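You operate a simulated robot arm through the tools that you are given. There is no shell and no other tool. Be economical: measure what you need, move in short steps, check, and stop when the job is done.

You are at the controls of a simulated two-armed robot. One attempt, no reset.

JOB
On the top of the long table, fold the blue cloth in half.

Only the result counts: the job must be done as asked and must still hold three seconds after the hand-in. Knocking over, shifting, dropping, spilling or breaking anything else fails it. Flat cloth is picked up by pressing the open fingertips on it (5 to 10 N) and closing them slowly along it; thin cloth reads only 2 to 8 mm in the jaws.

ROBOT AND FRAMES
Two 7-joint arms with four-finger grippers on one trunk, on a base that drives. Base frame: it is fixed to the floor where the robot stands at the start and does not move with it; the origin is under the middle of the robot, x ahead of it, y to its left, z up; the surface under the hand at the start is at about z = 820. Readings come in mm, degrees, newtons and seconds.
The left shoulder is at the start at [40, 181, 1130], the right one opposite. With the tool pointing down near the work surface each hand reaches from about 320 to 840 mm from the robot's upright axis, wherever it stands, measured 20 degrees to its own side. Places, roughly: top of the long table [1000, 100, 800]. Payload 3.67 kg a hand.
Tool frame (each hand has its own): the origin (TCP) lies between the finger pads and is the grasp point; the fingertips stand 28 mm ahead of it; z points along the fingers, y is the line along which they close. Largest opening 112 mm; the body of the gripper starts 73 mm behind the TCP.
Orientation is told as [roll, pitch, yaw] about the base's x, y, z axes, in that order, counted from this pose: with the fingers straight down and closing along the base's y, the tool's x points along the base's -x, its y along +y and its z along -z.

CONTROLS
- The arms move only by the tool send_rows. It takes "left_commands", "right_commands" or both (then of equal length, played together; a hand with none holds still); each is a list of rows, each a list of 3 entries, a list of its own where there are three numbers: the shift along the tool's x, y, z in mm, then the turn, a rotation vector about the tool's x, y, z in degrees, then the opening in per cent of the stroke, from 0 (shut) to 100 (fully open). In form: [[[tx, ty, tz], [wx, wy, wz], gripper], ...]. A call has 1 to 10 rows; each row shifts and turns the commanded pose from where the row before left it, along the tool's axes as they then stand. A row lasts 0.2 s, in which the tool goes at most 50 mm and 8.6 degrees; a call with a longer step from one row to the next is refused whole, and so is a gripper value outside its range. Where a pose cannot be reached the arm comes as near as it can. A force on the tool above 40 N (or 10 N above the force at the start of the call, whichever is more), or a blocked arm, ends the call early, and 0.2 s more pass. The fingers move at their own pace and stop on an object; they squeeze with about 27 N. The grip force told is the motor's: it shows also when the fingers shut on nothing. Time passes only in rows, and 0.2 s behind the last, so rows that do not move let the fingers close. The reply holds the time, the measured pose of the TCP, the force on the tool along the base axes, the opening and the grip force, in the units named above and with some noise, with the torque about the TCP (base axes, N m) and any sound that the robot's microphone picked up.
- Cameras (640 x 400 px; columns grow to the right, rows downward): "scene" is now at [99.6, 10.8, 1338.3]; the picture's right is [0.15, -0.99, 0.00], its down [-0.73, -0.11, -0.68] and it looks along [0.67, 0.10, -0.73] (base axes); focal length 258 px, centre (320, 200). "left" rides on the left gripper at [60, 18, -104] in its tool frame; the picture's right is [-0.29, 0.96, 0.00], its down [-0.80, -0.24, -0.55] and it looks along [-0.53, -0.16, 0.83] (tool axes); focal length 234 px, centre (320, 200). "right" rides on the right gripper at [60, -18, -104] in its tool frame; the picture's right is [0.29, 0.96, 0.00], its down [-0.80, 0.24, -0.55] and it looks along [-0.53, 0.16, 0.83] (tool axes); focal length 234 px, centre (320, 200). There is no depth. A picture from a camera that has moved, and an enlarged one, comes with that camera's place and axes in the base frame and with its lens.
- grab_frame(camera): a new picture of that camera. The clock stands still meanwhile.
- slide_trunk(by): slides the trunk up (or, below 0, down) by that many mm; the arms and the scene camera ride with it, the base frame stays. It gives what a move gives, with no picture.
- base_move(legs): drives the robot by 1 to 6 legs, each [ahead, left, turn to the left] in mm, mm and degrees, along the robot's own axes; the way and the turn of a leg run together, so that a leg with both is an arc; at most 1500 mm and 180 degrees a leg. The arms and the cameras ride along, it lands a little off, and it stops where it bumps. It gives what a move gives.
- pan_tilt(pan, tilt): turns the head with the scene camera to pan (to the left, within 86 degrees either way) and tilt (down, from -29 to 69), counted from straight ahead of the robot. It gives what a move gives.
- close_up(camera, box): a new picture of the part [left, top, right, bottom] of that camera's present view, enlarged. The clock stands still meanwhile.
- sign_off(): hands the job in; it is judged then, once.

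Work in short steps. Places have to be worked out from the pictures, the camera data and where the tool is seen: move nearer, look again, correct. Check each grasp and each placing, and mend what went wrong. You have 120 turns and 108 pictures in all, those below and enlarged ones among them. Open the grippers and draw the arms clear of the work before you hand the job in, unless the task says otherwise; then end with one line.

The tools are called after "Emit:" as name(argument=value, ...) on one line, values as JSON. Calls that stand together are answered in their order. send_rows: Moves the arms, as the interface text tells. Its arguments: {"type":"object","properties":{"left_commands":{"type":"array","items":{"type":"array"}},"right_commands":{"type":"array","items":{"type":"array"}}},"required":[]} The other tools are called the same way: slide_trunk (by) slides the trunk up or down; base_move (legs) drives the base; pan_tilt (pan, tilt) turns the head that bears the scene camera; grab_frame (camera) takes a picture; close_up (camera, box) takes an enlarged picture of a part of a camera's view; sign_off () hands the job in.

At the start:

```text
time: 0.0
left_tool_pos: [611.3, 232.4, 1060.9]
left_tool_rot: [0.0, -0.1, 0.0]
left_ft_force: [0.2, -0.1, 1.4]
left_ft_torque: [-0.01, -0.02, -0.01]
left_grip_width: 112.3
left_gripper_force: 0.1
right_tool_pos: [560.4, -216.5, 1045.8]
right_tool_rot: [0.0, 0.0, -0.1]
right_ft_force: [-0.1, 0.6, 0.2]
right_ft_torque: [-0.01, 0.03, -0.04]
right_grip_width: 112.0
right_gripper_force: 0.1
trunk travel left (down, up): [-250.0, 264.0]
robot x, y, heading: [0.1, -0.8, -0.1]
head pan, tilt: [8.4, 47.3]
```

scene: 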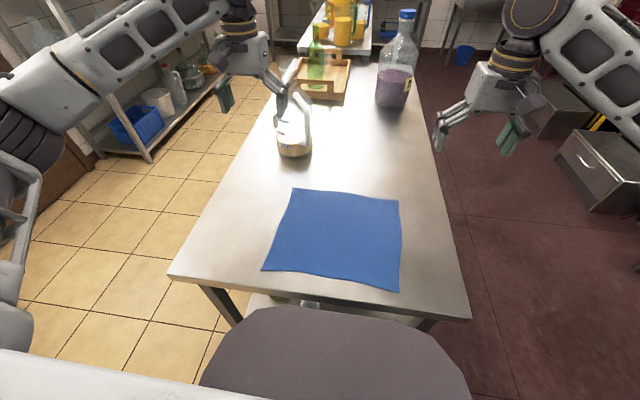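
right: 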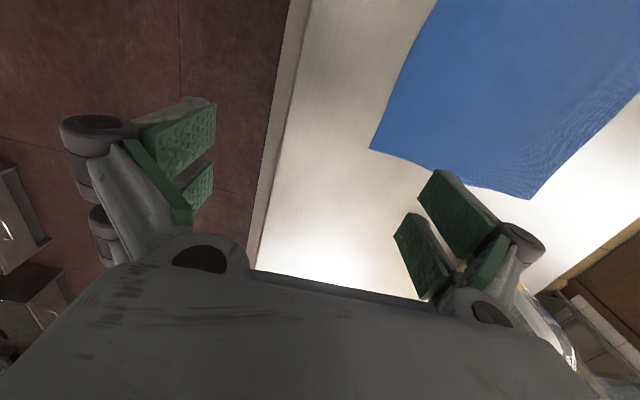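
left: 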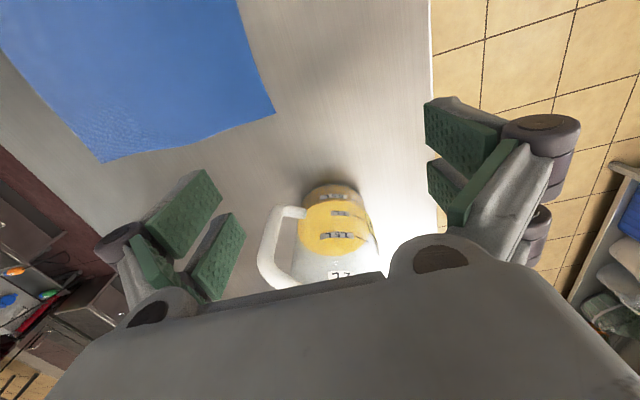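

The two cameras agree that the cloth, at z≈820, has far corners at about [610,165] and [606,-130] and near corners at about [348,177] and [345,-118]. I'll bring both hands over the far corners, slightly inside them.

Emit:
send_rows(left_commands=[[[3, -17, 30], [0, 0, 0], 100], [[3, -17, 30], [0, 0, 0], 80], [[3, -17, 30], [0, 0, 0], 60], [[3, -17, 30], [0, 0, 0], 45], [[3, -14, 30], [0, 0, 0], 45], [[0, 0, 0], [0, 0, 0], 45]], right_commands=[[[-7, 20, 27], [0, 0, 0], 100], [[-7, 20, 27], [0, 0, 0], 80], [[-7, 20, 27], [0, 0, 0], 60], [[-7, 20, 27], [0, 0, 0], 45], [[-7, 21, 27], [0, 0, 0], 45], [[0, 0, 0], [0, 0, 0], 45]])

Emit:
grab_frame(camera="scene")

Emit:
grab_frame(camera="left")

Emit:
grab_frame(camera="right")

```text
time: 1.4
left_tool_pos: [595.4, 149.7, 911.2]
left_tool_rot: [-0.1, 0.0, 0.1]
left_ft_force: [0.0, -1.0, 1.0]
left_ft_torque: [0.0, -0.02, 0.01]
left_grip_width: 50.5
left_gripper_force: 0.2
right_tool_pos: [596.2, -118.1, 911.3]
right_tool_rot: [0.0, 0.0, -0.1]
right_ft_force: [-0.8, -0.7, 1.1]
right_ft_torque: [-0.01, -0.02, 0.02]
right_grip_width: 50.4
right_gripper_force: 0.1
trunk travel left (down, up): [-250.0, 264.0]
robot x, y, heading: [3.6, -0.6, 0.2]
head pan, tilt: [8.4, 47.3]
```

```text
104 pictures are left
camera scene: at [99.0, 10.4, 1338.4], right [0.15, -0.99, 0.0], down [-0.73, -0.11, -0.68], along [0.67, 0.1, -0.73], focal length 258 px, centre (320, 200)
```

scene: 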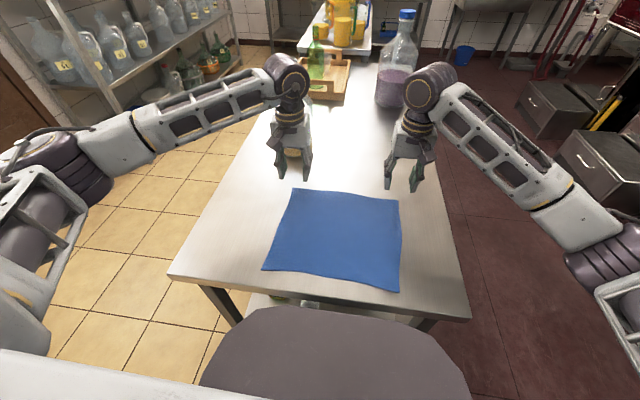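

```text
103 pictures are left
camera left: at [535.5, 169.0, 1015.6], right [0.29, 0.96, 0.0], down [0.8, -0.24, 0.55], along [0.53, -0.16, -0.83], focal length 234 px, centre (320, 200)
```

left: 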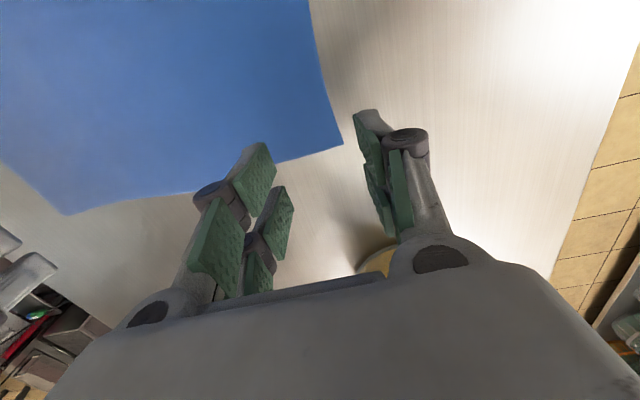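

```text
102 pictures are left
camera right: at [536.1, -135.7, 1015.5], right [-0.29, 0.96, 0.0], down [0.8, 0.24, 0.55], along [0.53, 0.16, -0.83], focal length 234 px, centre (320, 200)
```

right: 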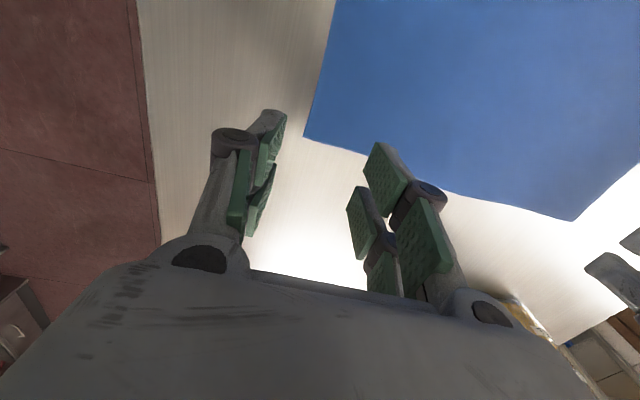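

Corners confirmed at about [609,167] and [602,-130]. I'll narrow the fingers to about 30 mm, shift so that both fingers stand on the cloth, and come down close.

Emit:
send_rows(left_commands=[[[-1, -5, 10], [0, 0, 0], 30], [[-1, -5, 10], [0, 0, 0], 30], [[0, 0, 10], [0, 0, 0], 30], [[0, 0, 10], [0, 0, 0], 30], [[0, 0, 8], [0, 0, 0], 30], [[0, 0, 5], [0, 0, 0], 30]], right_commands=[[[2, 6, 10], [0, 0, 0], 30], [[2, 6, 10], [0, 0, 0], 30], [[0, 0, 10], [0, 0, 0], 30], [[0, 0, 10], [0, 0, 0], 30], [[0, 0, 8], [0, 0, 0], 30], [[0, 0, 5], [0, 0, 0], 30]])

Emit:
grab_frame(camera="left")

Emit:
grab_frame(camera="right")

```text
time: 2.8
left_tool_pos: [597.9, 140.5, 857.2]
left_tool_rot: [0.0, 0.0, 0.0]
left_ft_force: [-0.1, -0.1, -0.2]
left_ft_torque: [0.02, -0.01, 0.0]
left_grip_width: 33.6
left_gripper_force: 0.1
right_tool_pos: [592.2, -105.3, 857.7]
right_tool_rot: [0.0, 0.0, 0.0]
right_ft_force: [-0.1, 0.2, -1.0]
right_ft_torque: [0.03, 0.0, -0.02]
right_grip_width: 33.7
right_gripper_force: 0.2
trunk travel left (down, up): [-250.0, 264.0]
robot x, y, heading: [-0.4, 1.4, 0.1]
head pan, tilt: [8.4, 47.3]
```

```text
101 pictures are left
camera left: at [537.3, 158.9, 962.2], right [0.29, 0.96, 0.0], down [0.8, -0.24, 0.55], along [0.53, -0.16, -0.83], focal length 234 px, centre (320, 200)
```

left: 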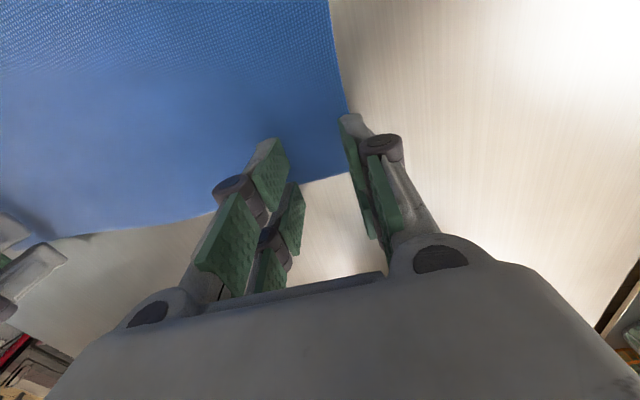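

```text
100 pictures are left
camera right: at [532.3, -123.0, 962.0], right [-0.29, 0.96, 0.0], down [0.8, 0.24, 0.55], along [0.53, 0.16, -0.83], focal length 234 px, centre (320, 200)
```

right: 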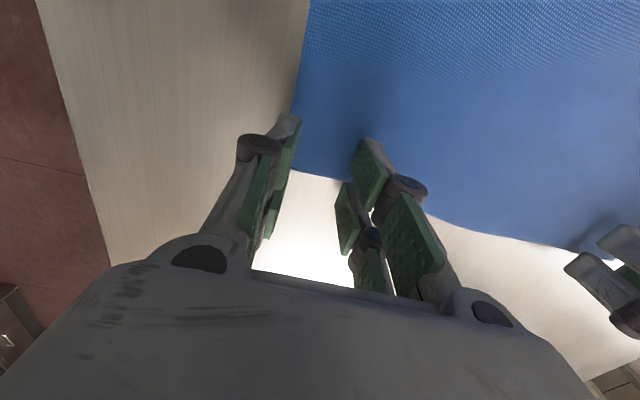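

Hovering about 9 mm above; the outer fingers are right at the cloth's side edges. I'll shift each hand 7 mm inward and a bit toward me, then press slowly.

Emit:
send_rows(left_commands=[[[4, -7, 2], [0, 0, 0], 30], [[0, 0, 2], [0, 0, 0], 30], [[0, 0, 2], [0, 0, 0], 30], [[0, 0, 1], [0, 0, 0], 30], [[0, 0, 0], [0, 0, 0], 30]], right_commands=[[[2, 7, 2], [0, 0, 0], 30], [[0, 0, 2], [0, 0, 0], 30], [[0, 0, 2], [0, 0, 0], 30], [[0, 0, 1], [0, 0, 0], 30], [[0, 0, 0], [0, 0, 0], 30]])

```text
time: 4.0
left_tool_pos: [594.4, 135.0, 851.0]
left_tool_rot: [0.0, 0.0, -0.1]
left_ft_force: [0.2, -0.3, 0.6]
left_ft_torque: [-0.03, -0.02, -0.03]
left_grip_width: 33.7
left_gripper_force: 0.1
right_tool_pos: [589.8, -98.8, 851.8]
right_tool_rot: [0.0, 0.0, 0.0]
right_ft_force: [-0.2, 0.1, 0.0]
right_ft_torque: [-0.02, 0.01, 0.01]
right_grip_width: 33.6
right_gripper_force: 0.1
trunk travel left (down, up): [-250.0, 264.0]
robot x, y, heading: [-2.6, -0.7, 0.2]
head pan, tilt: [8.4, 47.3]
```

No contact yet; continuing down in 1 mm steps.

Emit:
send_rows(left_commands=[[[0, 0, 1], [0, 0, 0], 30], [[0, 0, 1], [0, 0, 0], 30], [[0, 0, 1], [0, 0, 0], 30], [[0, 0, 0], [0, 0, 0], 30]], right_commands=[[[0, 0, 1], [0, 0, 0], 30], [[0, 0, 1], [0, 0, 0], 30], [[0, 0, 1], [0, 0, 0], 30], [[0, 0, 0], [0, 0, 0], 30]])

```text
time: 5.0
left_tool_pos: [593.2, 134.1, 849.2]
left_tool_rot: [0.1, 0.1, 0.0]
left_ft_force: [-1.1, -0.2, 0.5]
left_ft_torque: [0.01, 0.01, 0.0]
left_grip_width: 33.7
left_gripper_force: 0.0
right_tool_pos: [588.9, -98.7, 848.7]
right_tool_rot: [0.0, 0.0, -0.1]
right_ft_force: [-0.2, 0.1, 8.0]
right_ft_torque: [-0.14, 0.04, -0.03]
right_grip_width: 34.1
right_gripper_force: 0.2
trunk travel left (down, up): [-250.0, 264.0]
robot x, y, heading: [-0.0, -1.0, -0.1]
head pan, tilt: [8.4, 47.3]
```

Right presses at 8 N; left needs about 1 mm more.

Emit:
send_rows(left_commands=[[[0, 0, 0.6], [0, 0, 0], 30], [[0, 0, 0.6], [0, 0, 0], 30], [[0, 0, 0], [0, 0, 0], 30]])

```text
time: 5.8
left_tool_pos: [593.3, 133.5, 848.5]
left_tool_rot: [0.0, -0.1, 0.1]
left_ft_force: [0.7, 0.9, 7.3]
left_ft_torque: [0.1, 0.04, 0.01]
left_grip_width: 33.3
left_gripper_force: 0.0
right_tool_pos: [589.1, -97.5, 849.3]
right_tool_rot: [-0.1, -0.1, 0.0]
right_ft_force: [1.2, 0.6, 10.3]
right_ft_torque: [-0.15, 0.05, 0.01]
right_grip_width: 33.7
right_gripper_force: 0.1
trunk travel left (down, up): [-250.0, 264.0]
robot x, y, heading: [1.0, 2.5, 0.1]
head pan, tilt: [8.4, 47.3]
```

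Both press at 7–10 N; closing slowly.

Emit:
send_rows(left_commands=[[[0, 0, 0], [0, 0, 0], 26], [[0, 0, 0], [0, 0, 0], 22], [[0, 0, 0], [0, 0, 0], 18], [[0, 0, 0], [0, 0, 0], 14], [[0, 0, 0], [0, 0, 0], 10], [[0, 0, 0], [0, 0, 0], 6], [[0, 0, 0], [0, 0, 0], 3], [[0, 0, 0], [0, 0, 0], 0], [[0, 0, 0], [0, 0, 0], 0]], right_commands=[[[0, 0, 0], [0, 0, 0], 26], [[0, 0, 0], [0, 0, 0], 22], [[0, 0, 0], [0, 0, 0], 18], [[0, 0, 0], [0, 0, 0], 14], [[0, 0, 0], [0, 0, 0], 10], [[0, 0, 0], [0, 0, 0], 6], [[0, 0, 0], [0, 0, 0], 3], [[0, 0, 0], [0, 0, 0], 0], [[0, 0, 0], [0, 0, 0], 0]])

Emit:
grab_frame(camera="left")

Emit:
grab_frame(camera="right")

```text
time: 7.8
left_tool_pos: [594.4, 134.0, 847.1]
left_tool_rot: [-0.1, 0.0, 0.0]
left_ft_force: [-1.1, -9.3, 1.3]
left_ft_torque: [-0.21, -0.01, 0.08]
left_grip_width: 1.8
left_gripper_force: 26.7
right_tool_pos: [590.6, -97.2, 847.3]
right_tool_rot: [0.0, 0.0, 0.1]
right_ft_force: [-0.1, 9.4, 3.4]
right_ft_torque: [0.25, 0.0, -0.12]
right_grip_width: 7.1
right_gripper_force: 27.1
trunk travel left (down, up): [-250.0, 264.0]
robot x, y, heading: [0.1, 1.7, 0.1]
head pan, tilt: [8.4, 47.3]
```

```text
99 pictures are left
camera left: at [533.0, 151.6, 951.5], right [0.29, 0.96, 0.0], down [0.8, -0.24, 0.55], along [0.53, -0.16, -0.83], focal length 234 px, centre (320, 200)
```

left: 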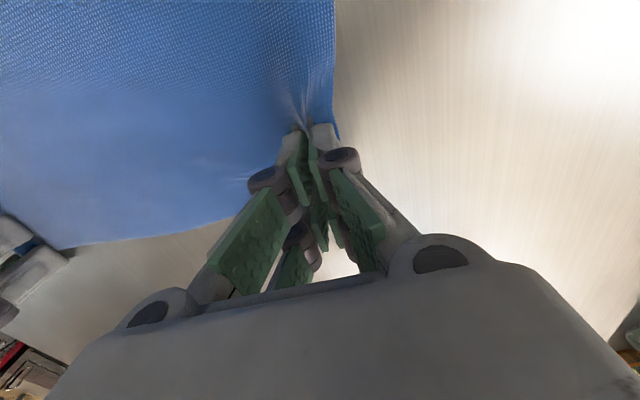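

```text
98 pictures are left
camera right: at [529.3, -115.3, 952.0], right [-0.29, 0.96, 0.0], down [0.8, 0.24, 0.55], along [0.53, 0.16, -0.83], focal length 234 px, centre (320, 200)
```

right: 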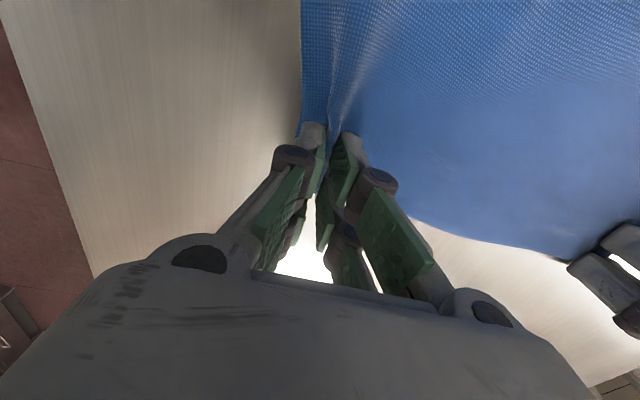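

Both jaws hold cloth (1.8 and 7.1 mm, with the cloth taut between them). I'll relieve the tension by moving inward a little and test with a small lift.

Emit:
send_rows(left_commands=[[[0, -3, -5], [0, 0, 0], 0], [[2, -2, -10], [0, 0, 0], 0], [[4, 0, -12], [0, 0, 0], 0], [[6, 0, -12], [0, 0, 0], 0], [[0, 0, 0], [0, 0, 0], 0]], right_commands=[[[0, 3, -5], [0, 0, 0], 0], [[2, 2, -10], [0, 0, 0], 0], [[4, 0, -12], [0, 0, 0], 0], [[6, 0, -12], [0, 0, 0], 0], [[0, 0, 0], [0, 0, 0], 0]])

Emit:
grab_frame(camera="scene")

Emit:
grab_frame(camera="left")

Emit:
grab_frame(camera="right")

```text
time: 9.0
left_tool_pos: [581.6, 129.3, 886.2]
left_tool_rot: [0.0, 0.1, 0.2]
left_ft_force: [-0.6, 0.9, -0.6]
left_ft_torque: [0.01, -0.01, 0.02]
left_grip_width: 2.4
left_gripper_force: 24.9
right_tool_pos: [578.7, -93.5, 886.3]
right_tool_rot: [0.0, 0.0, 0.0]
right_ft_force: [-0.5, -0.6, -0.7]
right_ft_torque: [-0.04, -0.01, -0.03]
right_grip_width: 7.1
right_gripper_force: 27.4
trunk travel left (down, up): [-250.0, 264.0]
robot x, y, heading: [-2.4, -0.5, 0.1]
head pan, tilt: [8.4, 47.3]
```

```text
97 pictures are left
camera scene: at [100.1, 11.0, 1338.2], right [0.15, -0.99, 0.0], down [-0.73, -0.11, -0.68], along [0.67, 0.1, -0.74], focal length 258 px, centre (320, 200)
```

scene: 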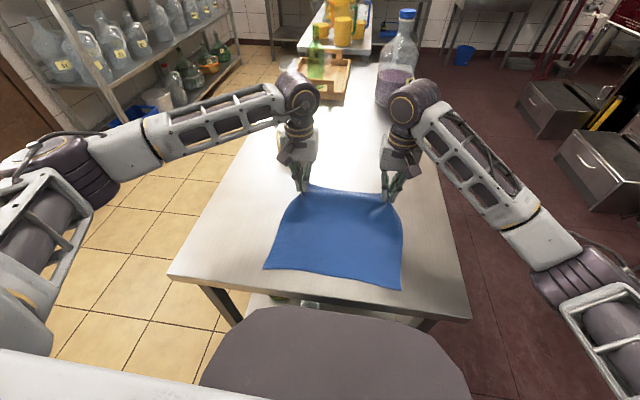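

```text
96 pictures are left
camera left: at [522.0, 146.9, 990.5], right [0.29, 0.96, 0.0], down [0.8, -0.24, 0.55], along [0.53, -0.16, -0.83], focal length 234 px, centre (320, 200)
```

left: 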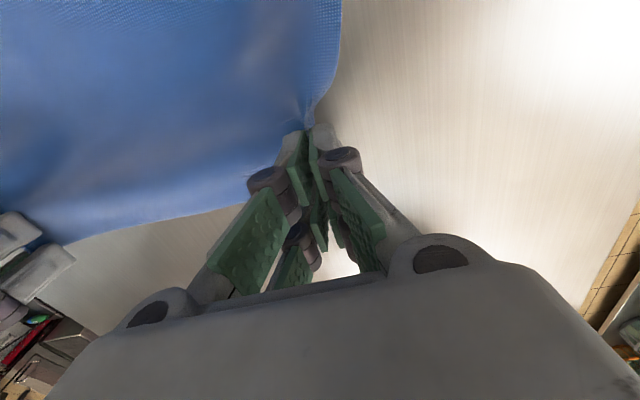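

```text
95 pictures are left
camera right: at [518.3, -111.1, 991.3], right [-0.29, 0.96, 0.0], down [0.8, 0.24, 0.55], along [0.53, 0.16, -0.83], focal length 234 px, centre (320, 200)
```

right: 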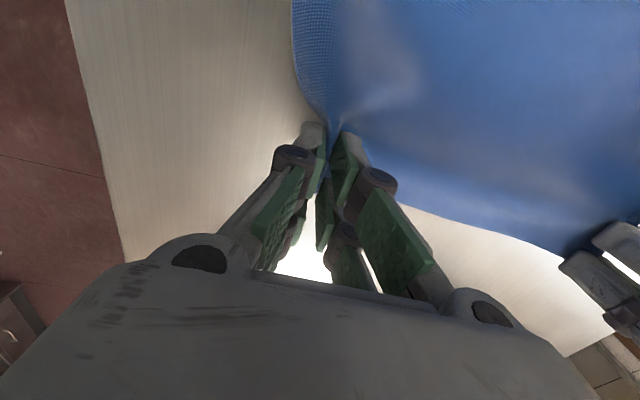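

Both corners are held firmly. I'll carry them along an arc over the fold line (x≈478) toward the near edge, with a slight +y drift because the cloth lies about 2.5° askew.

Emit:
send_rows(left_commands=[[[10, 1, -22], [0, 0, 0], 0], [[14, 1, -18], [0, 0, 0], 0], [[18, 1, -15], [0, 0, 0], 0], [[22, 1, -10], [0, 0, 0], 0], [[19, 1, -5], [0, 0, 0], 0], [[19, 1, -2], [0, 0, 0], 0], [[19, 1, 2], [0, 0, 0], 0], [[19, 1, 5], [0, 0, 0], 0], [[20, 1, 10], [0, 0, 0], 0], [[20, 1, 15], [0, 0, 0], 0]], right_commands=[[[10, 1, -22], [0, 0, 0], 0], [[14, 1, -18], [0, 0, 0], 0], [[18, 1, -15], [0, 0, 0], 0], [[22, 1, -10], [0, 0, 0], 0], [[19, 1, -5], [0, 0, 0], 0], [[19, 1, -2], [0, 0, 0], 0], [[19, 1, 2], [0, 0, 0], 0], [[19, 1, 5], [0, 0, 0], 0], [[20, 1, 10], [0, 0, 0], 0], [[20, 1, 15], [0, 0, 0], 0]])

Emit:
grab_frame(camera="scene")

Emit:
grab_frame(camera="left")

Emit:
grab_frame(camera="right")

```text
time: 11.2
left_tool_pos: [401.4, 138.2, 926.6]
left_tool_rot: [0.0, 0.0, 0.0]
left_ft_force: [0.1, 0.9, 1.3]
left_ft_torque: [0.01, -0.01, 0.0]
left_grip_width: 1.7
left_gripper_force: 27.2
right_tool_pos: [397.3, -83.0, 926.4]
right_tool_rot: [-0.1, 0.0, 0.0]
right_ft_force: [-0.2, 0.6, 0.2]
right_ft_torque: [0.0, 0.01, 0.01]
right_grip_width: 7.0
right_gripper_force: 27.3
trunk travel left (down, up): [-250.0, 264.0]
robot x, y, heading: [2.4, 1.3, -0.1]
head pan, tilt: [8.4, 47.3]
```

```text
94 pictures are left
camera scene: at [98.8, 10.9, 1338.3], right [0.15, -0.99, 0.0], down [-0.73, -0.11, -0.68], along [0.67, 0.1, -0.73], focal length 258 px, centre (320, 200)
```

scene: 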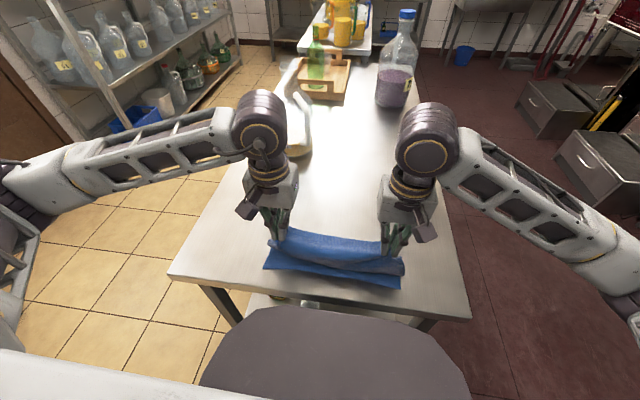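

```text
93 pictures are left
camera left: at [341.0, 156.6, 1031.2], right [0.29, 0.96, 0.0], down [0.8, -0.24, 0.55], along [0.53, -0.16, -0.83], focal length 234 px, centre (320, 200)
```

left: 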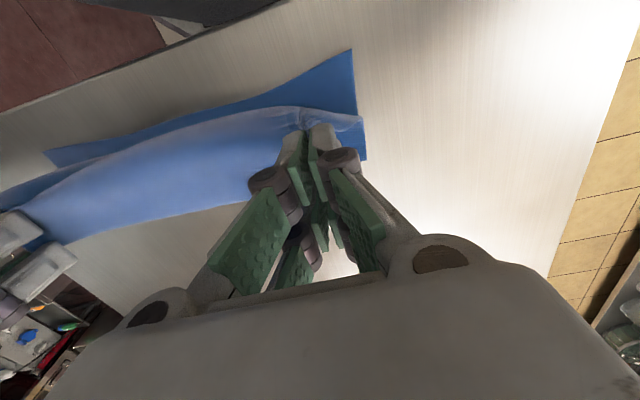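

```text
92 pictures are left
camera right: at [337.1, -100.1, 1031.6], right [-0.29, 0.96, 0.0], down [0.8, 0.24, 0.55], along [0.53, 0.16, -0.83], focal length 234 px, centre (320, 200)
```

right: 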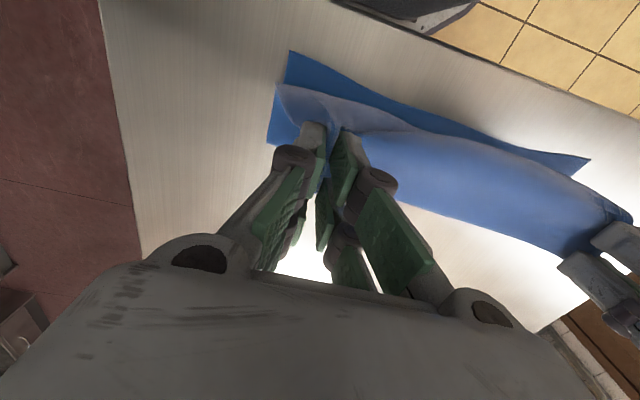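

Clean fold in progress; the near corners have not moved ([351,179] and [348,-121]). I'll continue the arc down to x≈364 and spread the hands slightly so the corners line up.

Emit:
send_rows(left_commands=[[[13, 3, 18], [0, 0, 0], 0], [[10, 2, 16], [0, 0, 0], 0], [[8, 2, 16], [0, 0, 0], 0], [[4, 1, 13], [0, 0, 0], 0], [[2, 0, 9], [0, 0, 0], 0], [[0, 0, 0], [0, 0, 0], 0]], right_commands=[[[11, -1, 18], [0, 0, 0], 0], [[9, -1, 16], [0, 0, 0], 0], [[7, -2, 16], [0, 0, 0], 0], [[4, -1, 13], [0, 0, 0], 0], [[2, 0, 9], [0, 0, 0], 0], [[0, 0, 0], [0, 0, 0], 0]])

Emit:
grab_frame(camera="scene")

Emit:
grab_frame(camera="left")

Emit:
grab_frame(camera="right")

```text
time: 12.6
left_tool_pos: [364.3, 146.1, 854.1]
left_tool_rot: [-0.1, -0.1, 0.0]
left_ft_force: [0.2, -14.9, -0.4]
left_ft_torque: [-0.42, -0.01, 0.07]
left_grip_width: 2.1
left_gripper_force: 27.9
right_tool_pos: [364.7, -87.3, 855.9]
right_tool_rot: [0.1, 0.0, 0.1]
right_ft_force: [-0.4, 15.3, -0.2]
right_ft_torque: [0.43, 0.01, -0.16]
right_grip_width: 7.1
right_gripper_force: 27.0
trunk travel left (down, up): [-250.0, 264.0]
robot x, y, heading: [0.9, 1.0, 0.0]
head pan, tilt: [8.4, 47.3]
```

```text
91 pictures are left
camera scene: at [99.4, 10.9, 1338.3], right [0.15, -0.99, 0.0], down [-0.73, -0.11, -0.68], along [0.67, 0.1, -0.73], focal length 258 px, centre (320, 200)
```

scene: 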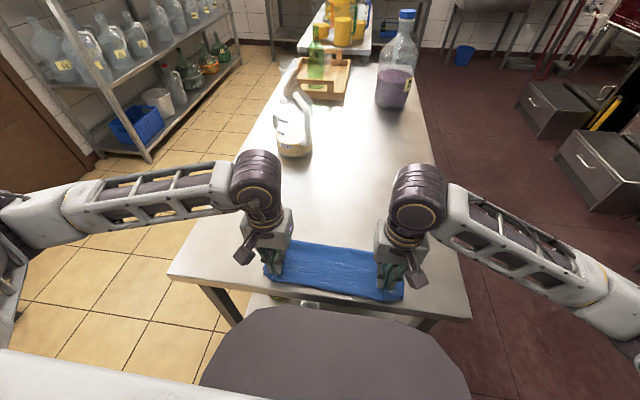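

```text
90 pictures are left
camera left: at [304.4, 164.1, 958.7], right [0.29, 0.96, 0.0], down [0.8, -0.24, 0.55], along [0.53, -0.16, -0.83], focal length 234 px, centre (320, 200)
```

left: 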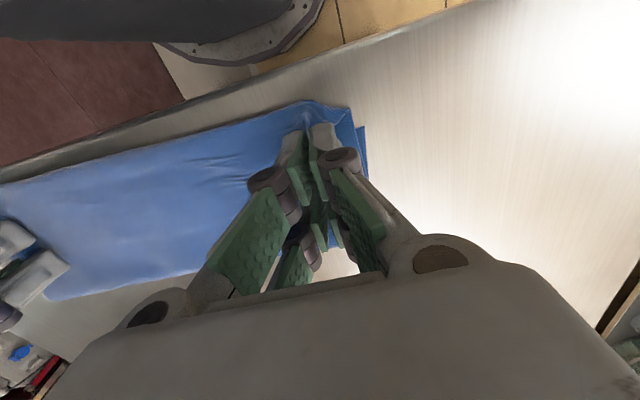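

```text
89 pictures are left
camera right: at [304.6, -105.5, 959.2], right [-0.29, 0.96, 0.0], down [0.8, 0.24, 0.55], along [0.53, 0.16, -0.83], focal length 234 px, centre (320, 200)
```

right: 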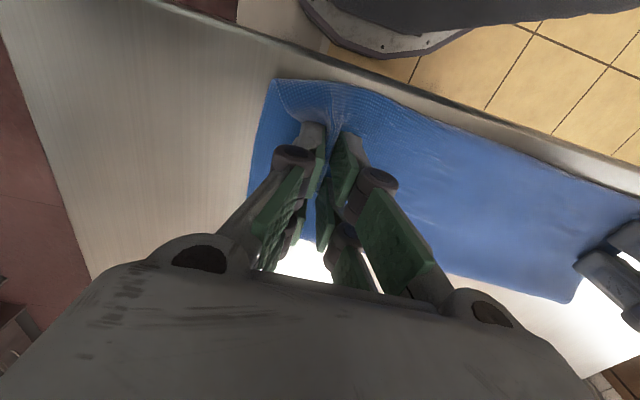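

Position is good, but the cloth is under 15 N tension. I'll ease inward 3 mm each, lower to light contact, and open slowly so the gathers spread.

Emit:
send_rows(left_commands=[[[0, -3, 2], [0, 0, 0], 0], [[0, 0, 2], [0, 0, 0], 0], [[0, 0, 0], [0, 0, 0], 6], [[0, 0, 0], [0, 0, 0], 12], [[0, 0, 0], [0, 0, 0], 18], [[0, 0, 0], [0, 0, 0], 24], [[0, 0, 0], [0, 0, 0], 30], [[0, 0, 0], [0, 0, 0], 30]], right_commands=[[[0, 3, 2], [0, 0, 0], 0], [[0, 0, 3], [0, 0, 0], 0], [[0, 0, 0], [0, 0, 0], 6], [[0, 0, 0], [0, 0, 0], 12], [[0, 0, 0], [0, 0, 0], 18], [[0, 0, 0], [0, 0, 0], 24], [[0, 0, 0], [0, 0, 0], 30], [[0, 0, 0], [0, 0, 0], 30]])

Emit:
grab_frame(camera="left")

Emit:
grab_frame(camera="right")

```text
time: 14.4
left_tool_pos: [365.3, 143.6, 850.1]
left_tool_rot: [0.0, 0.1, -0.1]
left_ft_force: [-0.7, 0.0, -0.9]
left_ft_torque: [0.01, 0.0, 0.04]
left_grip_width: 33.4
left_gripper_force: 0.0
right_tool_pos: [366.9, -85.7, 849.9]
right_tool_rot: [0.1, 0.0, 0.0]
right_ft_force: [0.2, 0.7, 1.2]
right_ft_torque: [-0.03, 0.01, 0.0]
right_grip_width: 33.1
right_gripper_force: 0.0
trunk travel left (down, up): [-250.0, 264.0]
robot x, y, heading: [-2.0, -0.0, -0.0]
head pan, tilt: [8.4, 47.3]
```

```text
88 pictures are left
camera left: at [304.7, 161.5, 954.9], right [0.29, 0.96, 0.0], down [0.8, -0.24, 0.55], along [0.53, -0.16, -0.83], focal length 234 px, centre (320, 200)
```

left: 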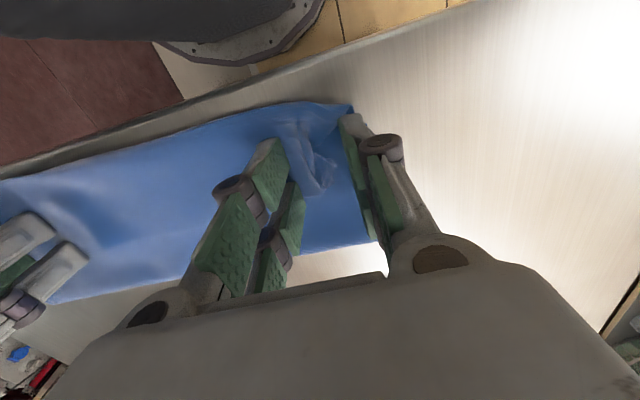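

```text
87 pictures are left
camera right: at [304.9, -103.1, 954.3], right [-0.29, 0.96, 0.0], down [0.8, 0.24, 0.55], along [0.53, 0.16, -0.83], focal length 234 px, centre (320, 200)
```

right: 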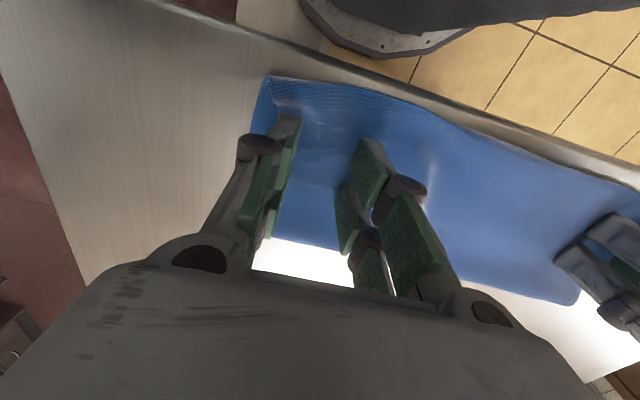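

Both corners are released; a small ripple shows at the left. I'll lift straight up and look.

Emit:
send_rows(left_commands=[[[0, 0, -5], [0, 0, 0], 35], [[0, 0, -20], [0, 0, 0], 35], [[0, 0, -35], [0, 0, 0], 35], [[0, 0, -40], [0, 0, 0], 35], [[-20, 20, -40], [0, 0, 0], 35], [[-20, 40, -20], [0, 0, 0], 35], [[-20, 40, 0], [0, 0, 0], 35], [[0, 0, 0], [0, 0, 0], 35]], right_commands=[[[0, 0, -5], [0, 0, 0], 35], [[0, 0, -20], [0, 0, 0], 35], [[0, 0, -35], [0, 0, 0], 35], [[0, 0, -40], [0, 0, 0], 35], [[-20, -20, -40], [0, 0, 0], 35], [[-20, -40, -20], [0, 0, 0], 35], [[-20, -40, 0], [0, 0, 0], 35], [[0, 0, 0], [0, 0, 0], 35]])

Emit:
grab_frame(camera="scene")

Emit:
close_up(camera="scene", box=[240, 220, 432, 340])

Emit:
grab_frame(camera="left")

Emit:
grab_frame(camera="right")

```text
time: 16.2
left_tool_pos: [423.5, 243.0, 1009.7]
left_tool_rot: [0.0, 0.0, 0.0]
left_ft_force: [-0.1, 0.2, -0.2]
left_ft_torque: [0.0, 0.0, 0.04]
left_grip_width: 39.2
left_gripper_force: 0.0
right_tool_pos: [424.3, -184.3, 1008.9]
right_tool_rot: [0.0, 0.0, 0.1]
right_ft_force: [0.4, 0.5, 0.3]
right_ft_torque: [-0.01, 0.0, -0.04]
right_grip_width: 39.0
right_gripper_force: 0.1
trunk travel left (down, up): [-250.0, 264.0]
robot x, y, heading: [-2.6, 0.3, 0.0]
head pan, tilt: [8.4, 47.3]
```

```text
86 pictures are left
camera scene: at [99.5, 10.9, 1338.2], right [0.15, -0.99, 0.0], down [-0.73, -0.11, -0.68], along [0.67, 0.1, -0.73], focal length 258 px, centre (320, 200)
```

scene: 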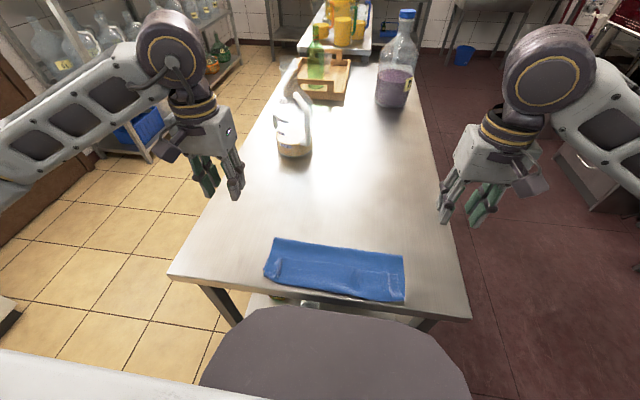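

```text
3.33 times, centred on (336, 280) of scene
camera zoom: at [99.5, 10.9, 1338.2], right [0.15, -0.99, 0.0], down [-0.73, -0.11, -0.68], along [0.67, 0.1, -0.73], focal length 862 px, centre (267, -67)
```

zoom: 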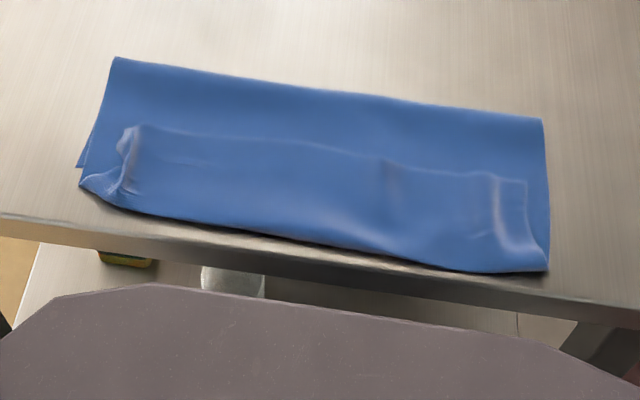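

```text
84 pictures are left
camera left: at [363.3, 261.7, 1114.1], right [0.29, 0.96, 0.0], down [0.8, -0.24, 0.55], along [0.53, -0.16, -0.83], focal length 234 px, centre (320, 200)
```

left: 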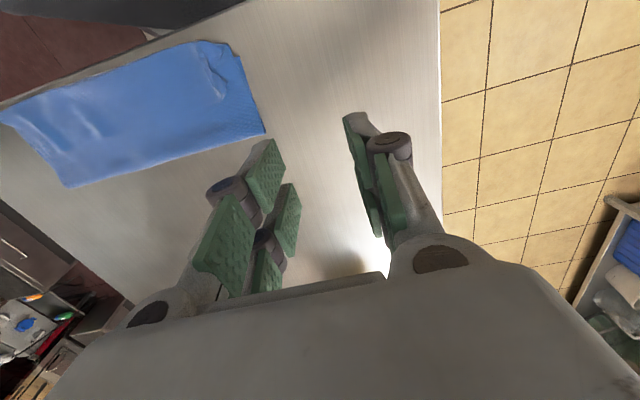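

```text
83 pictures are left
camera right: at [364.1, -203.3, 1113.6], right [-0.29, 0.96, 0.0], down [0.8, 0.24, 0.55], along [0.53, 0.16, -0.83], focal length 234 px, centre (320, 200)
```

right: 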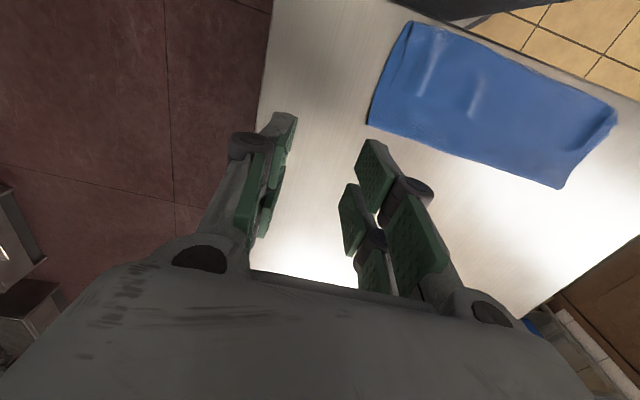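

By my measurements the fold line is at x≈435 and the near edge at x≈330, so the top layer seems to have doubled back: there is a step at x≈387. I'll take close-ups to confirm this before mending it.

Emit:
close_up(camera="left", box=[0, 20, 288, 200])

Emit:
close_up(camera="right", box=[352, 10, 640, 190])

```text
2.22 times, centred on (144, 110) of left
camera zoom: at [363.3, 261.7, 1114.1], right [0.29, 0.96, 0.0], down [0.8, -0.24, 0.55], along [0.53, -0.16, -0.83], focal length 520 px, centre (711, 400)
```

zoom: 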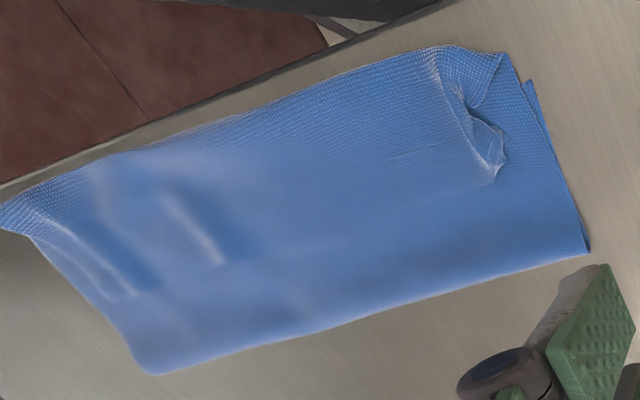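

```text
2.22 times, centred on (496, 100) of right
camera zoom: at [364.1, -203.3, 1113.6], right [-0.29, 0.96, 0.0], down [0.8, 0.24, 0.55], along [0.53, 0.16, -0.83], focal length 520 px, centre (-71, 422)
```

zoom: 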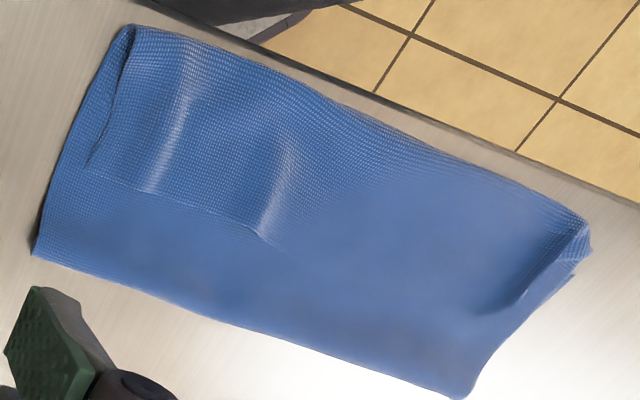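

The Z-fold is confirmed: the far edge lies on top, pointing away from me. I'll regrip that edge, open the cloth back out and refold with the hands pitched so the cloth turns over properly. First I'll back the base up 130 mm to give the pitched wrists room.

Emit:
base_move(legs=[[-130, 0, 0]])

Emit:
grab_frame(camera="scene")

Emit:
grab_frame(camera="left")

Emit:
grab_frame(camera="right")

```text
time: 17.5
left_tool_pos: [294.6, 242.4, 1010.1]
left_tool_rot: [0.0, 0.0, 0.1]
left_ft_force: [0.2, -0.7, 0.6]
left_ft_torque: [-0.03, -0.02, -0.02]
left_grip_width: 39.3
left_gripper_force: 0.1
right_tool_pos: [294.9, -186.5, 1008.1]
right_tool_rot: [0.0, 0.1, -0.1]
right_ft_force: [-0.4, 0.2, -0.2]
right_ft_torque: [0.0, -0.06, 0.01]
right_grip_width: 39.3
right_gripper_force: 0.1
trunk travel left (down, up): [-250.0, 264.0]
robot x, y, heading: [-128.0, 1.2, -0.1]
head pan, tilt: [8.4, 47.3]
```

```text
80 pictures are left
camera scene: at [-30.3, 10.7, 1338.3], right [0.14, -0.99, 0.0], down [-0.73, -0.11, -0.68], along [0.67, 0.1, -0.73], focal length 258 px, centre (320, 200)
```

scene: 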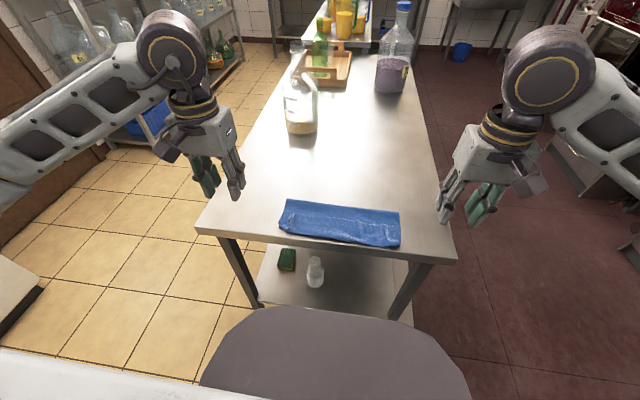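

```text
79 pictures are left
camera left: at [233.8, 260.8, 1114.2], right [0.29, 0.96, 0.0], down [0.8, -0.24, 0.55], along [0.53, -0.16, -0.83], focal length 234 px, centre (320, 200)
```

left: 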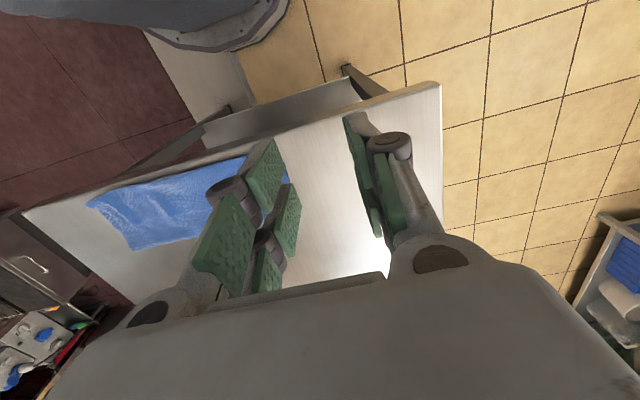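

```text
78 pictures are left
camera right: at [234.2, -203.4, 1113.6], right [-0.29, 0.96, 0.0], down [0.8, 0.24, 0.55], along [0.53, 0.16, -0.83], focal length 234 px, centre (320, 200)
```

right: 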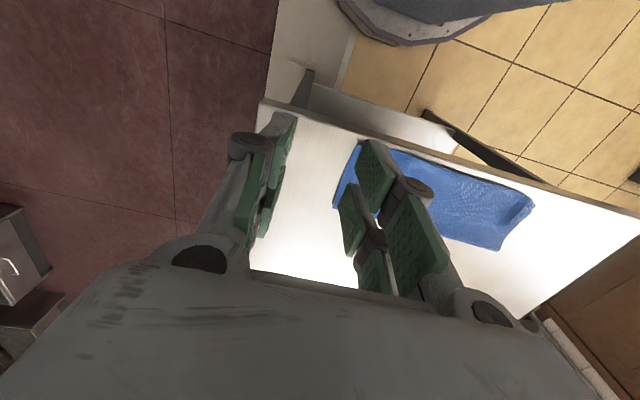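

From the close-ups the doubled-back edge runs along x≈378–384, with its corners near y≈150 and y≈-116. I'll move the hands over it at about [370,135] and [367,-85] and look.

Emit:
send_rows(left_commands=[[[-15, -21, 26], [0, 0, 0], 35], [[-15, -21, 26], [0, 0, 0], 35], [[-15, -21, 26], [0, 0, 0], 35], [[-15, -22, 26], [0, 0, 0], 35], [[-15, -22, 26], [0, 0, 0], 35], [[0, 0, 0], [0, 0, 0], 35]], right_commands=[[[-14, 20, 26], [0, 0, 0], 35], [[-14, 20, 26], [0, 0, 0], 35], [[-14, 20, 26], [0, 0, 0], 35], [[-15, 20, 25], [0, 0, 0], 35], [[-15, 21, 25], [0, 0, 0], 35], [[0, 0, 0], [0, 0, 0], 35]])

Emit:
grab_frame(camera="left")

Emit:
grab_frame(camera="right")

```text
time: 18.9
left_tool_pos: [368.7, 134.6, 880.4]
left_tool_rot: [-0.1, -0.1, 0.0]
left_ft_force: [-0.1, -0.2, 0.1]
left_ft_torque: [0.02, 0.0, -0.03]
left_grip_width: 39.2
left_gripper_force: 0.1
right_tool_pos: [365.9, -84.5, 880.5]
right_tool_rot: [0.0, 0.1, 0.0]
right_ft_force: [0.5, -0.3, 0.0]
right_ft_torque: [0.0, -0.05, 0.01]
right_grip_width: 39.3
right_gripper_force: 0.0
trunk travel left (down, up): [-250.0, 264.0]
robot x, y, heading: [-128.8, 0.1, -0.1]
head pan, tilt: [8.4, 47.3]
```

```text
77 pictures are left
camera left: at [308.7, 152.7, 984.1], right [0.29, 0.96, 0.0], down [0.8, -0.24, 0.55], along [0.53, -0.16, -0.83], focal length 234 px, centre (320, 200)
```

left: 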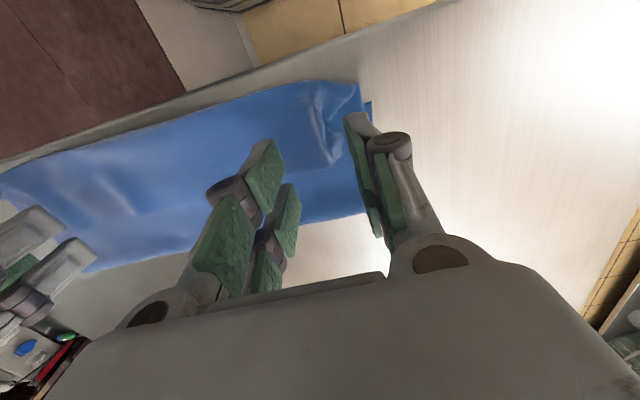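

```text
76 pictures are left
camera right: at [305.9, -102.3, 985.3], right [-0.29, 0.96, 0.0], down [0.8, 0.24, 0.55], along [0.53, 0.16, -0.83], focal length 234 px, centre (320, 200)
```

right: 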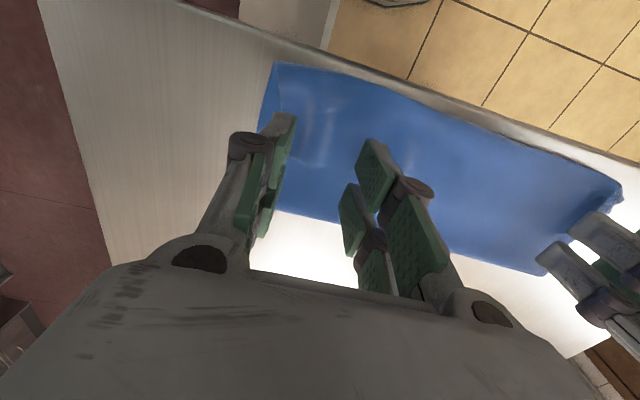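

Emit:
close_up(camera="left", box=[200, 60, 424, 200])

Emit:
close_up(camera="right", box=[220, 50, 444, 190])

```text
2.86 times, centred on (312, 130) of left
camera zoom: at [308.7, 152.7, 984.1], right [0.29, 0.96, 0.0], down [0.8, -0.24, 0.55], along [0.53, -0.16, -0.83], focal length 669 px, centre (343, 400)
```

zoom: 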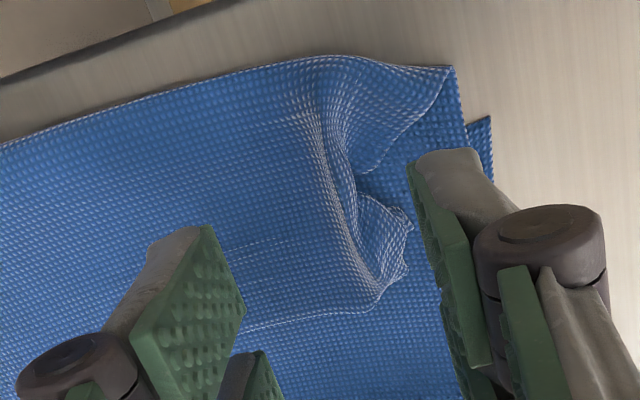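

```text
2.86 times, centred on (332, 120) of right
camera zoom: at [305.9, -102.3, 985.3], right [-0.29, 0.96, 0.0], down [0.8, 0.24, 0.55], along [0.53, 0.16, -0.83], focal length 669 px, centre (286, 429)
```

zoom: 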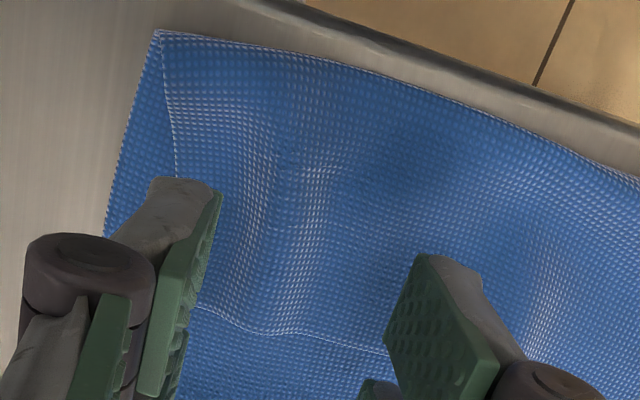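

The doubled flap is clear: its edge is at x≈375–382, and at the left a standing ridge at y≈138 can be clamped directly. I'll adjust and descend close.

Emit:
send_rows(left_commands=[[[0, 2, 8], [0, 0, 0], 35], [[0, 1, 8], [0, 0, 0], 35], [[0, 0, 5], [0, 0, 0], 35], [[0, 0, 3], [0, 0, 0], 35], [[0, 0, 0], [0, 0, 0], 35]], right_commands=[[[1, 4, 8], [0, 0, 0], 30], [[1, 3, 8], [0, 0, 0], 30], [[0, 0, 5], [0, 0, 0], 30], [[0, 0, 3], [0, 0, 0], 30], [[0, 0, 0], [0, 0, 0], 30]])

Emit:
close_up(camera="left", box=[200, 60, 424, 200])

Emit:
close_up(camera="right", box=[220, 50, 444, 190])

```text
time: 20.1
left_tool_pos: [370.5, 138.1, 855.6]
left_tool_rot: [-0.1, 0.0, 0.0]
left_ft_force: [0.5, 0.0, 0.7]
left_ft_torque: [-0.03, 0.0, -0.02]
left_grip_width: 39.0
left_gripper_force: 0.0
right_tool_pos: [364.8, -77.4, 857.8]
right_tool_rot: [0.0, -0.1, -0.1]
right_ft_force: [-0.8, 0.0, 0.2]
right_ft_torque: [0.01, 0.0, 0.01]
right_grip_width: 33.7
right_gripper_force: 0.1
trunk travel left (down, up): [-250.0, 264.0]
robot x, y, heading: [-129.9, 0.9, -0.3]
head pan, tilt: [8.4, 47.3]
```

```text
2.86 times, centred on (312, 130) of left
camera zoom: at [309.5, 156.8, 959.9], right [0.29, 0.96, 0.0], down [0.8, -0.24, 0.55], along [0.53, -0.16, -0.83], focal length 669 px, centre (343, 400)
```

zoom: 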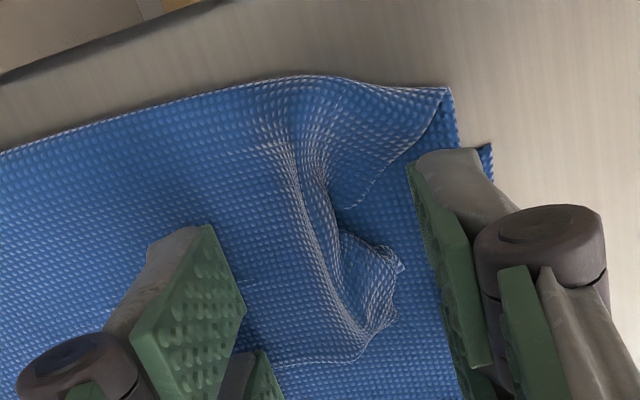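

```text
2.86 times, centred on (332, 120) of right
camera zoom: at [304.8, -95.5, 961.7], right [-0.29, 0.96, 0.0], down [0.8, 0.24, 0.55], along [0.53, 0.16, -0.83], focal length 669 px, centre (286, 429)
```

zoom: 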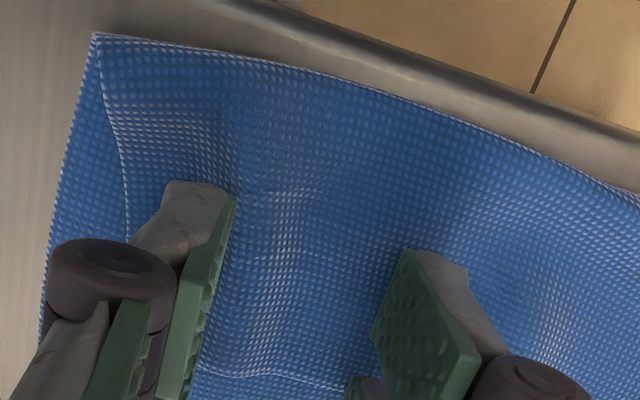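

The left fingers straddle the ridge and the right ones stand on the flap. I'll make a fine descent to contact.

Emit:
send_rows(left_commands=[[[0, 0, 1], [0, 0, 0], 35], [[0, 0, 1], [0, 0, 0], 35], [[0, 0, 1], [0, 0, 0], 35], [[0, 0, 0.5], [0, 0, 0], 35], [[0, 0, 0], [0, 0, 0], 35]], right_commands=[[[0, 0, 1.5], [0, 0, 0], 30], [[0, 0, 1.5], [0, 0, 0], 30], [[0, 0, 1], [0, 0, 0], 30], [[0, 0, 0.5], [0, 0, 0], 30], [[0, 0, 0], [0, 0, 0], 30]])

```text
time: 21.3
left_tool_pos: [370.3, 137.7, 852.5]
left_tool_rot: [0.0, 0.0, 0.0]
left_ft_force: [-0.2, -0.4, -0.2]
left_ft_torque: [0.02, 0.0, -0.03]
left_grip_width: 39.4
left_gripper_force: 0.1
right_tool_pos: [365.1, -77.1, 853.6]
right_tool_rot: [0.0, 0.1, -0.1]
right_ft_force: [0.4, -0.2, -0.5]
right_ft_torque: [0.02, 0.01, 0.01]
right_grip_width: 33.5
right_gripper_force: 0.0
trunk travel left (down, up): [-250.0, 264.0]
robot x, y, heading: [-126.6, -3.4, 0.1]
head pan, tilt: [8.4, 47.3]
```

No contact yet. The left goes 1 mm lower and clamps the ridge; the right continues to light contact.

Emit:
send_rows(left_commands=[[[0, 0, 1], [0, 0, 0], 30], [[0, 0, 0], [0, 0, 0], 24], [[0, 0, 0], [0, 0, 0], 18], [[0, 0, 0], [0, 0, 0], 12], [[0, 0, 0], [0, 0, 0], 6], [[0, 0, 0], [0, 0, 0], 0], [[0, 0, 0], [0, 0, 0], 0]], right_commands=[[[0, 0, 0.7], [0, 0, 0], 30], [[0, 0, 0.7], [0, 0, 0], 30], [[0, 0, 0.7], [0, 0, 0], 30], [[0, 0, 0.5], [0, 0, 0], 30], [[0, 0, 0], [0, 0, 0], 30], [[0, 0, 0], [0, 0, 0], 30], [[0, 0, 0], [0, 0, 0], 30]])

Emit:
close_up(camera="left", box=[200, 60, 424, 200])

```text
time: 22.9
left_tool_pos: [370.3, 138.9, 851.9]
left_tool_rot: [0.1, -0.1, 0.0]
left_ft_force: [-0.6, -0.3, 0.2]
left_ft_torque: [0.0, 0.03, 0.03]
left_grip_width: 2.8
left_gripper_force: 29.1
right_tool_pos: [364.9, -77.5, 849.3]
right_tool_rot: [0.0, 0.0, -0.1]
right_ft_force: [1.8, 0.3, 0.1]
right_ft_torque: [-0.02, 0.02, 0.02]
right_grip_width: 33.8
right_gripper_force: 0.1
trunk travel left (down, up): [-250.0, 264.0]
robot x, y, heading: [-130.0, -2.3, -0.2]
head pan, tilt: [8.4, 47.3]
```

```text
2.86 times, centred on (312, 130) of left
camera zoom: at [309.5, 156.8, 955.4], right [0.29, 0.96, 0.0], down [0.8, -0.24, 0.55], along [0.53, -0.16, -0.83], focal length 669 px, centre (343, 400)
```

zoom: 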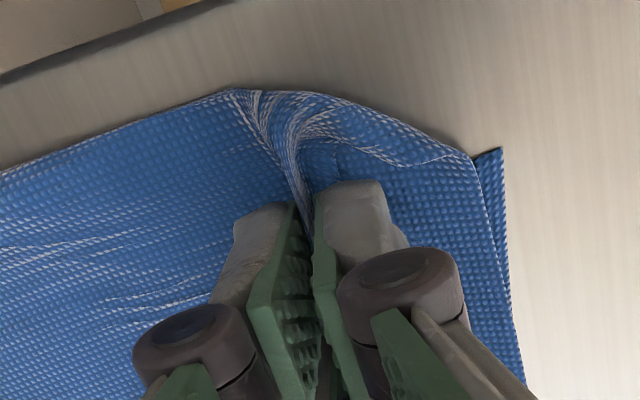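

Left has clamped the ridge (2.8 mm). Now pressing with the right until there is force.

Emit:
send_rows(right_commands=[[[0, 0, 0.7], [0, 0, 0], 30], [[0, 0, 0.7], [0, 0, 0], 30], [[0, 0, 0], [0, 0, 0], 30]])

```text
time: 23.7
left_tool_pos: [369.2, 138.1, 851.2]
left_tool_rot: [0.1, 0.0, -0.1]
left_ft_force: [-0.7, -1.0, 0.9]
left_ft_torque: [-0.01, 0.0, 0.01]
left_grip_width: 1.7
left_gripper_force: 27.1
right_tool_pos: [365.2, -76.6, 849.6]
right_tool_rot: [0.1, 0.0, 0.0]
right_ft_force: [1.3, 0.0, 11.5]
right_ft_torque: [-0.14, -0.01, 0.01]
right_grip_width: 33.8
right_gripper_force: 0.1
trunk travel left (down, up): [-250.0, 264.0]
robot x, y, heading: [-128.8, -1.5, 0.1]
head pan, tilt: [8.4, 47.3]
```

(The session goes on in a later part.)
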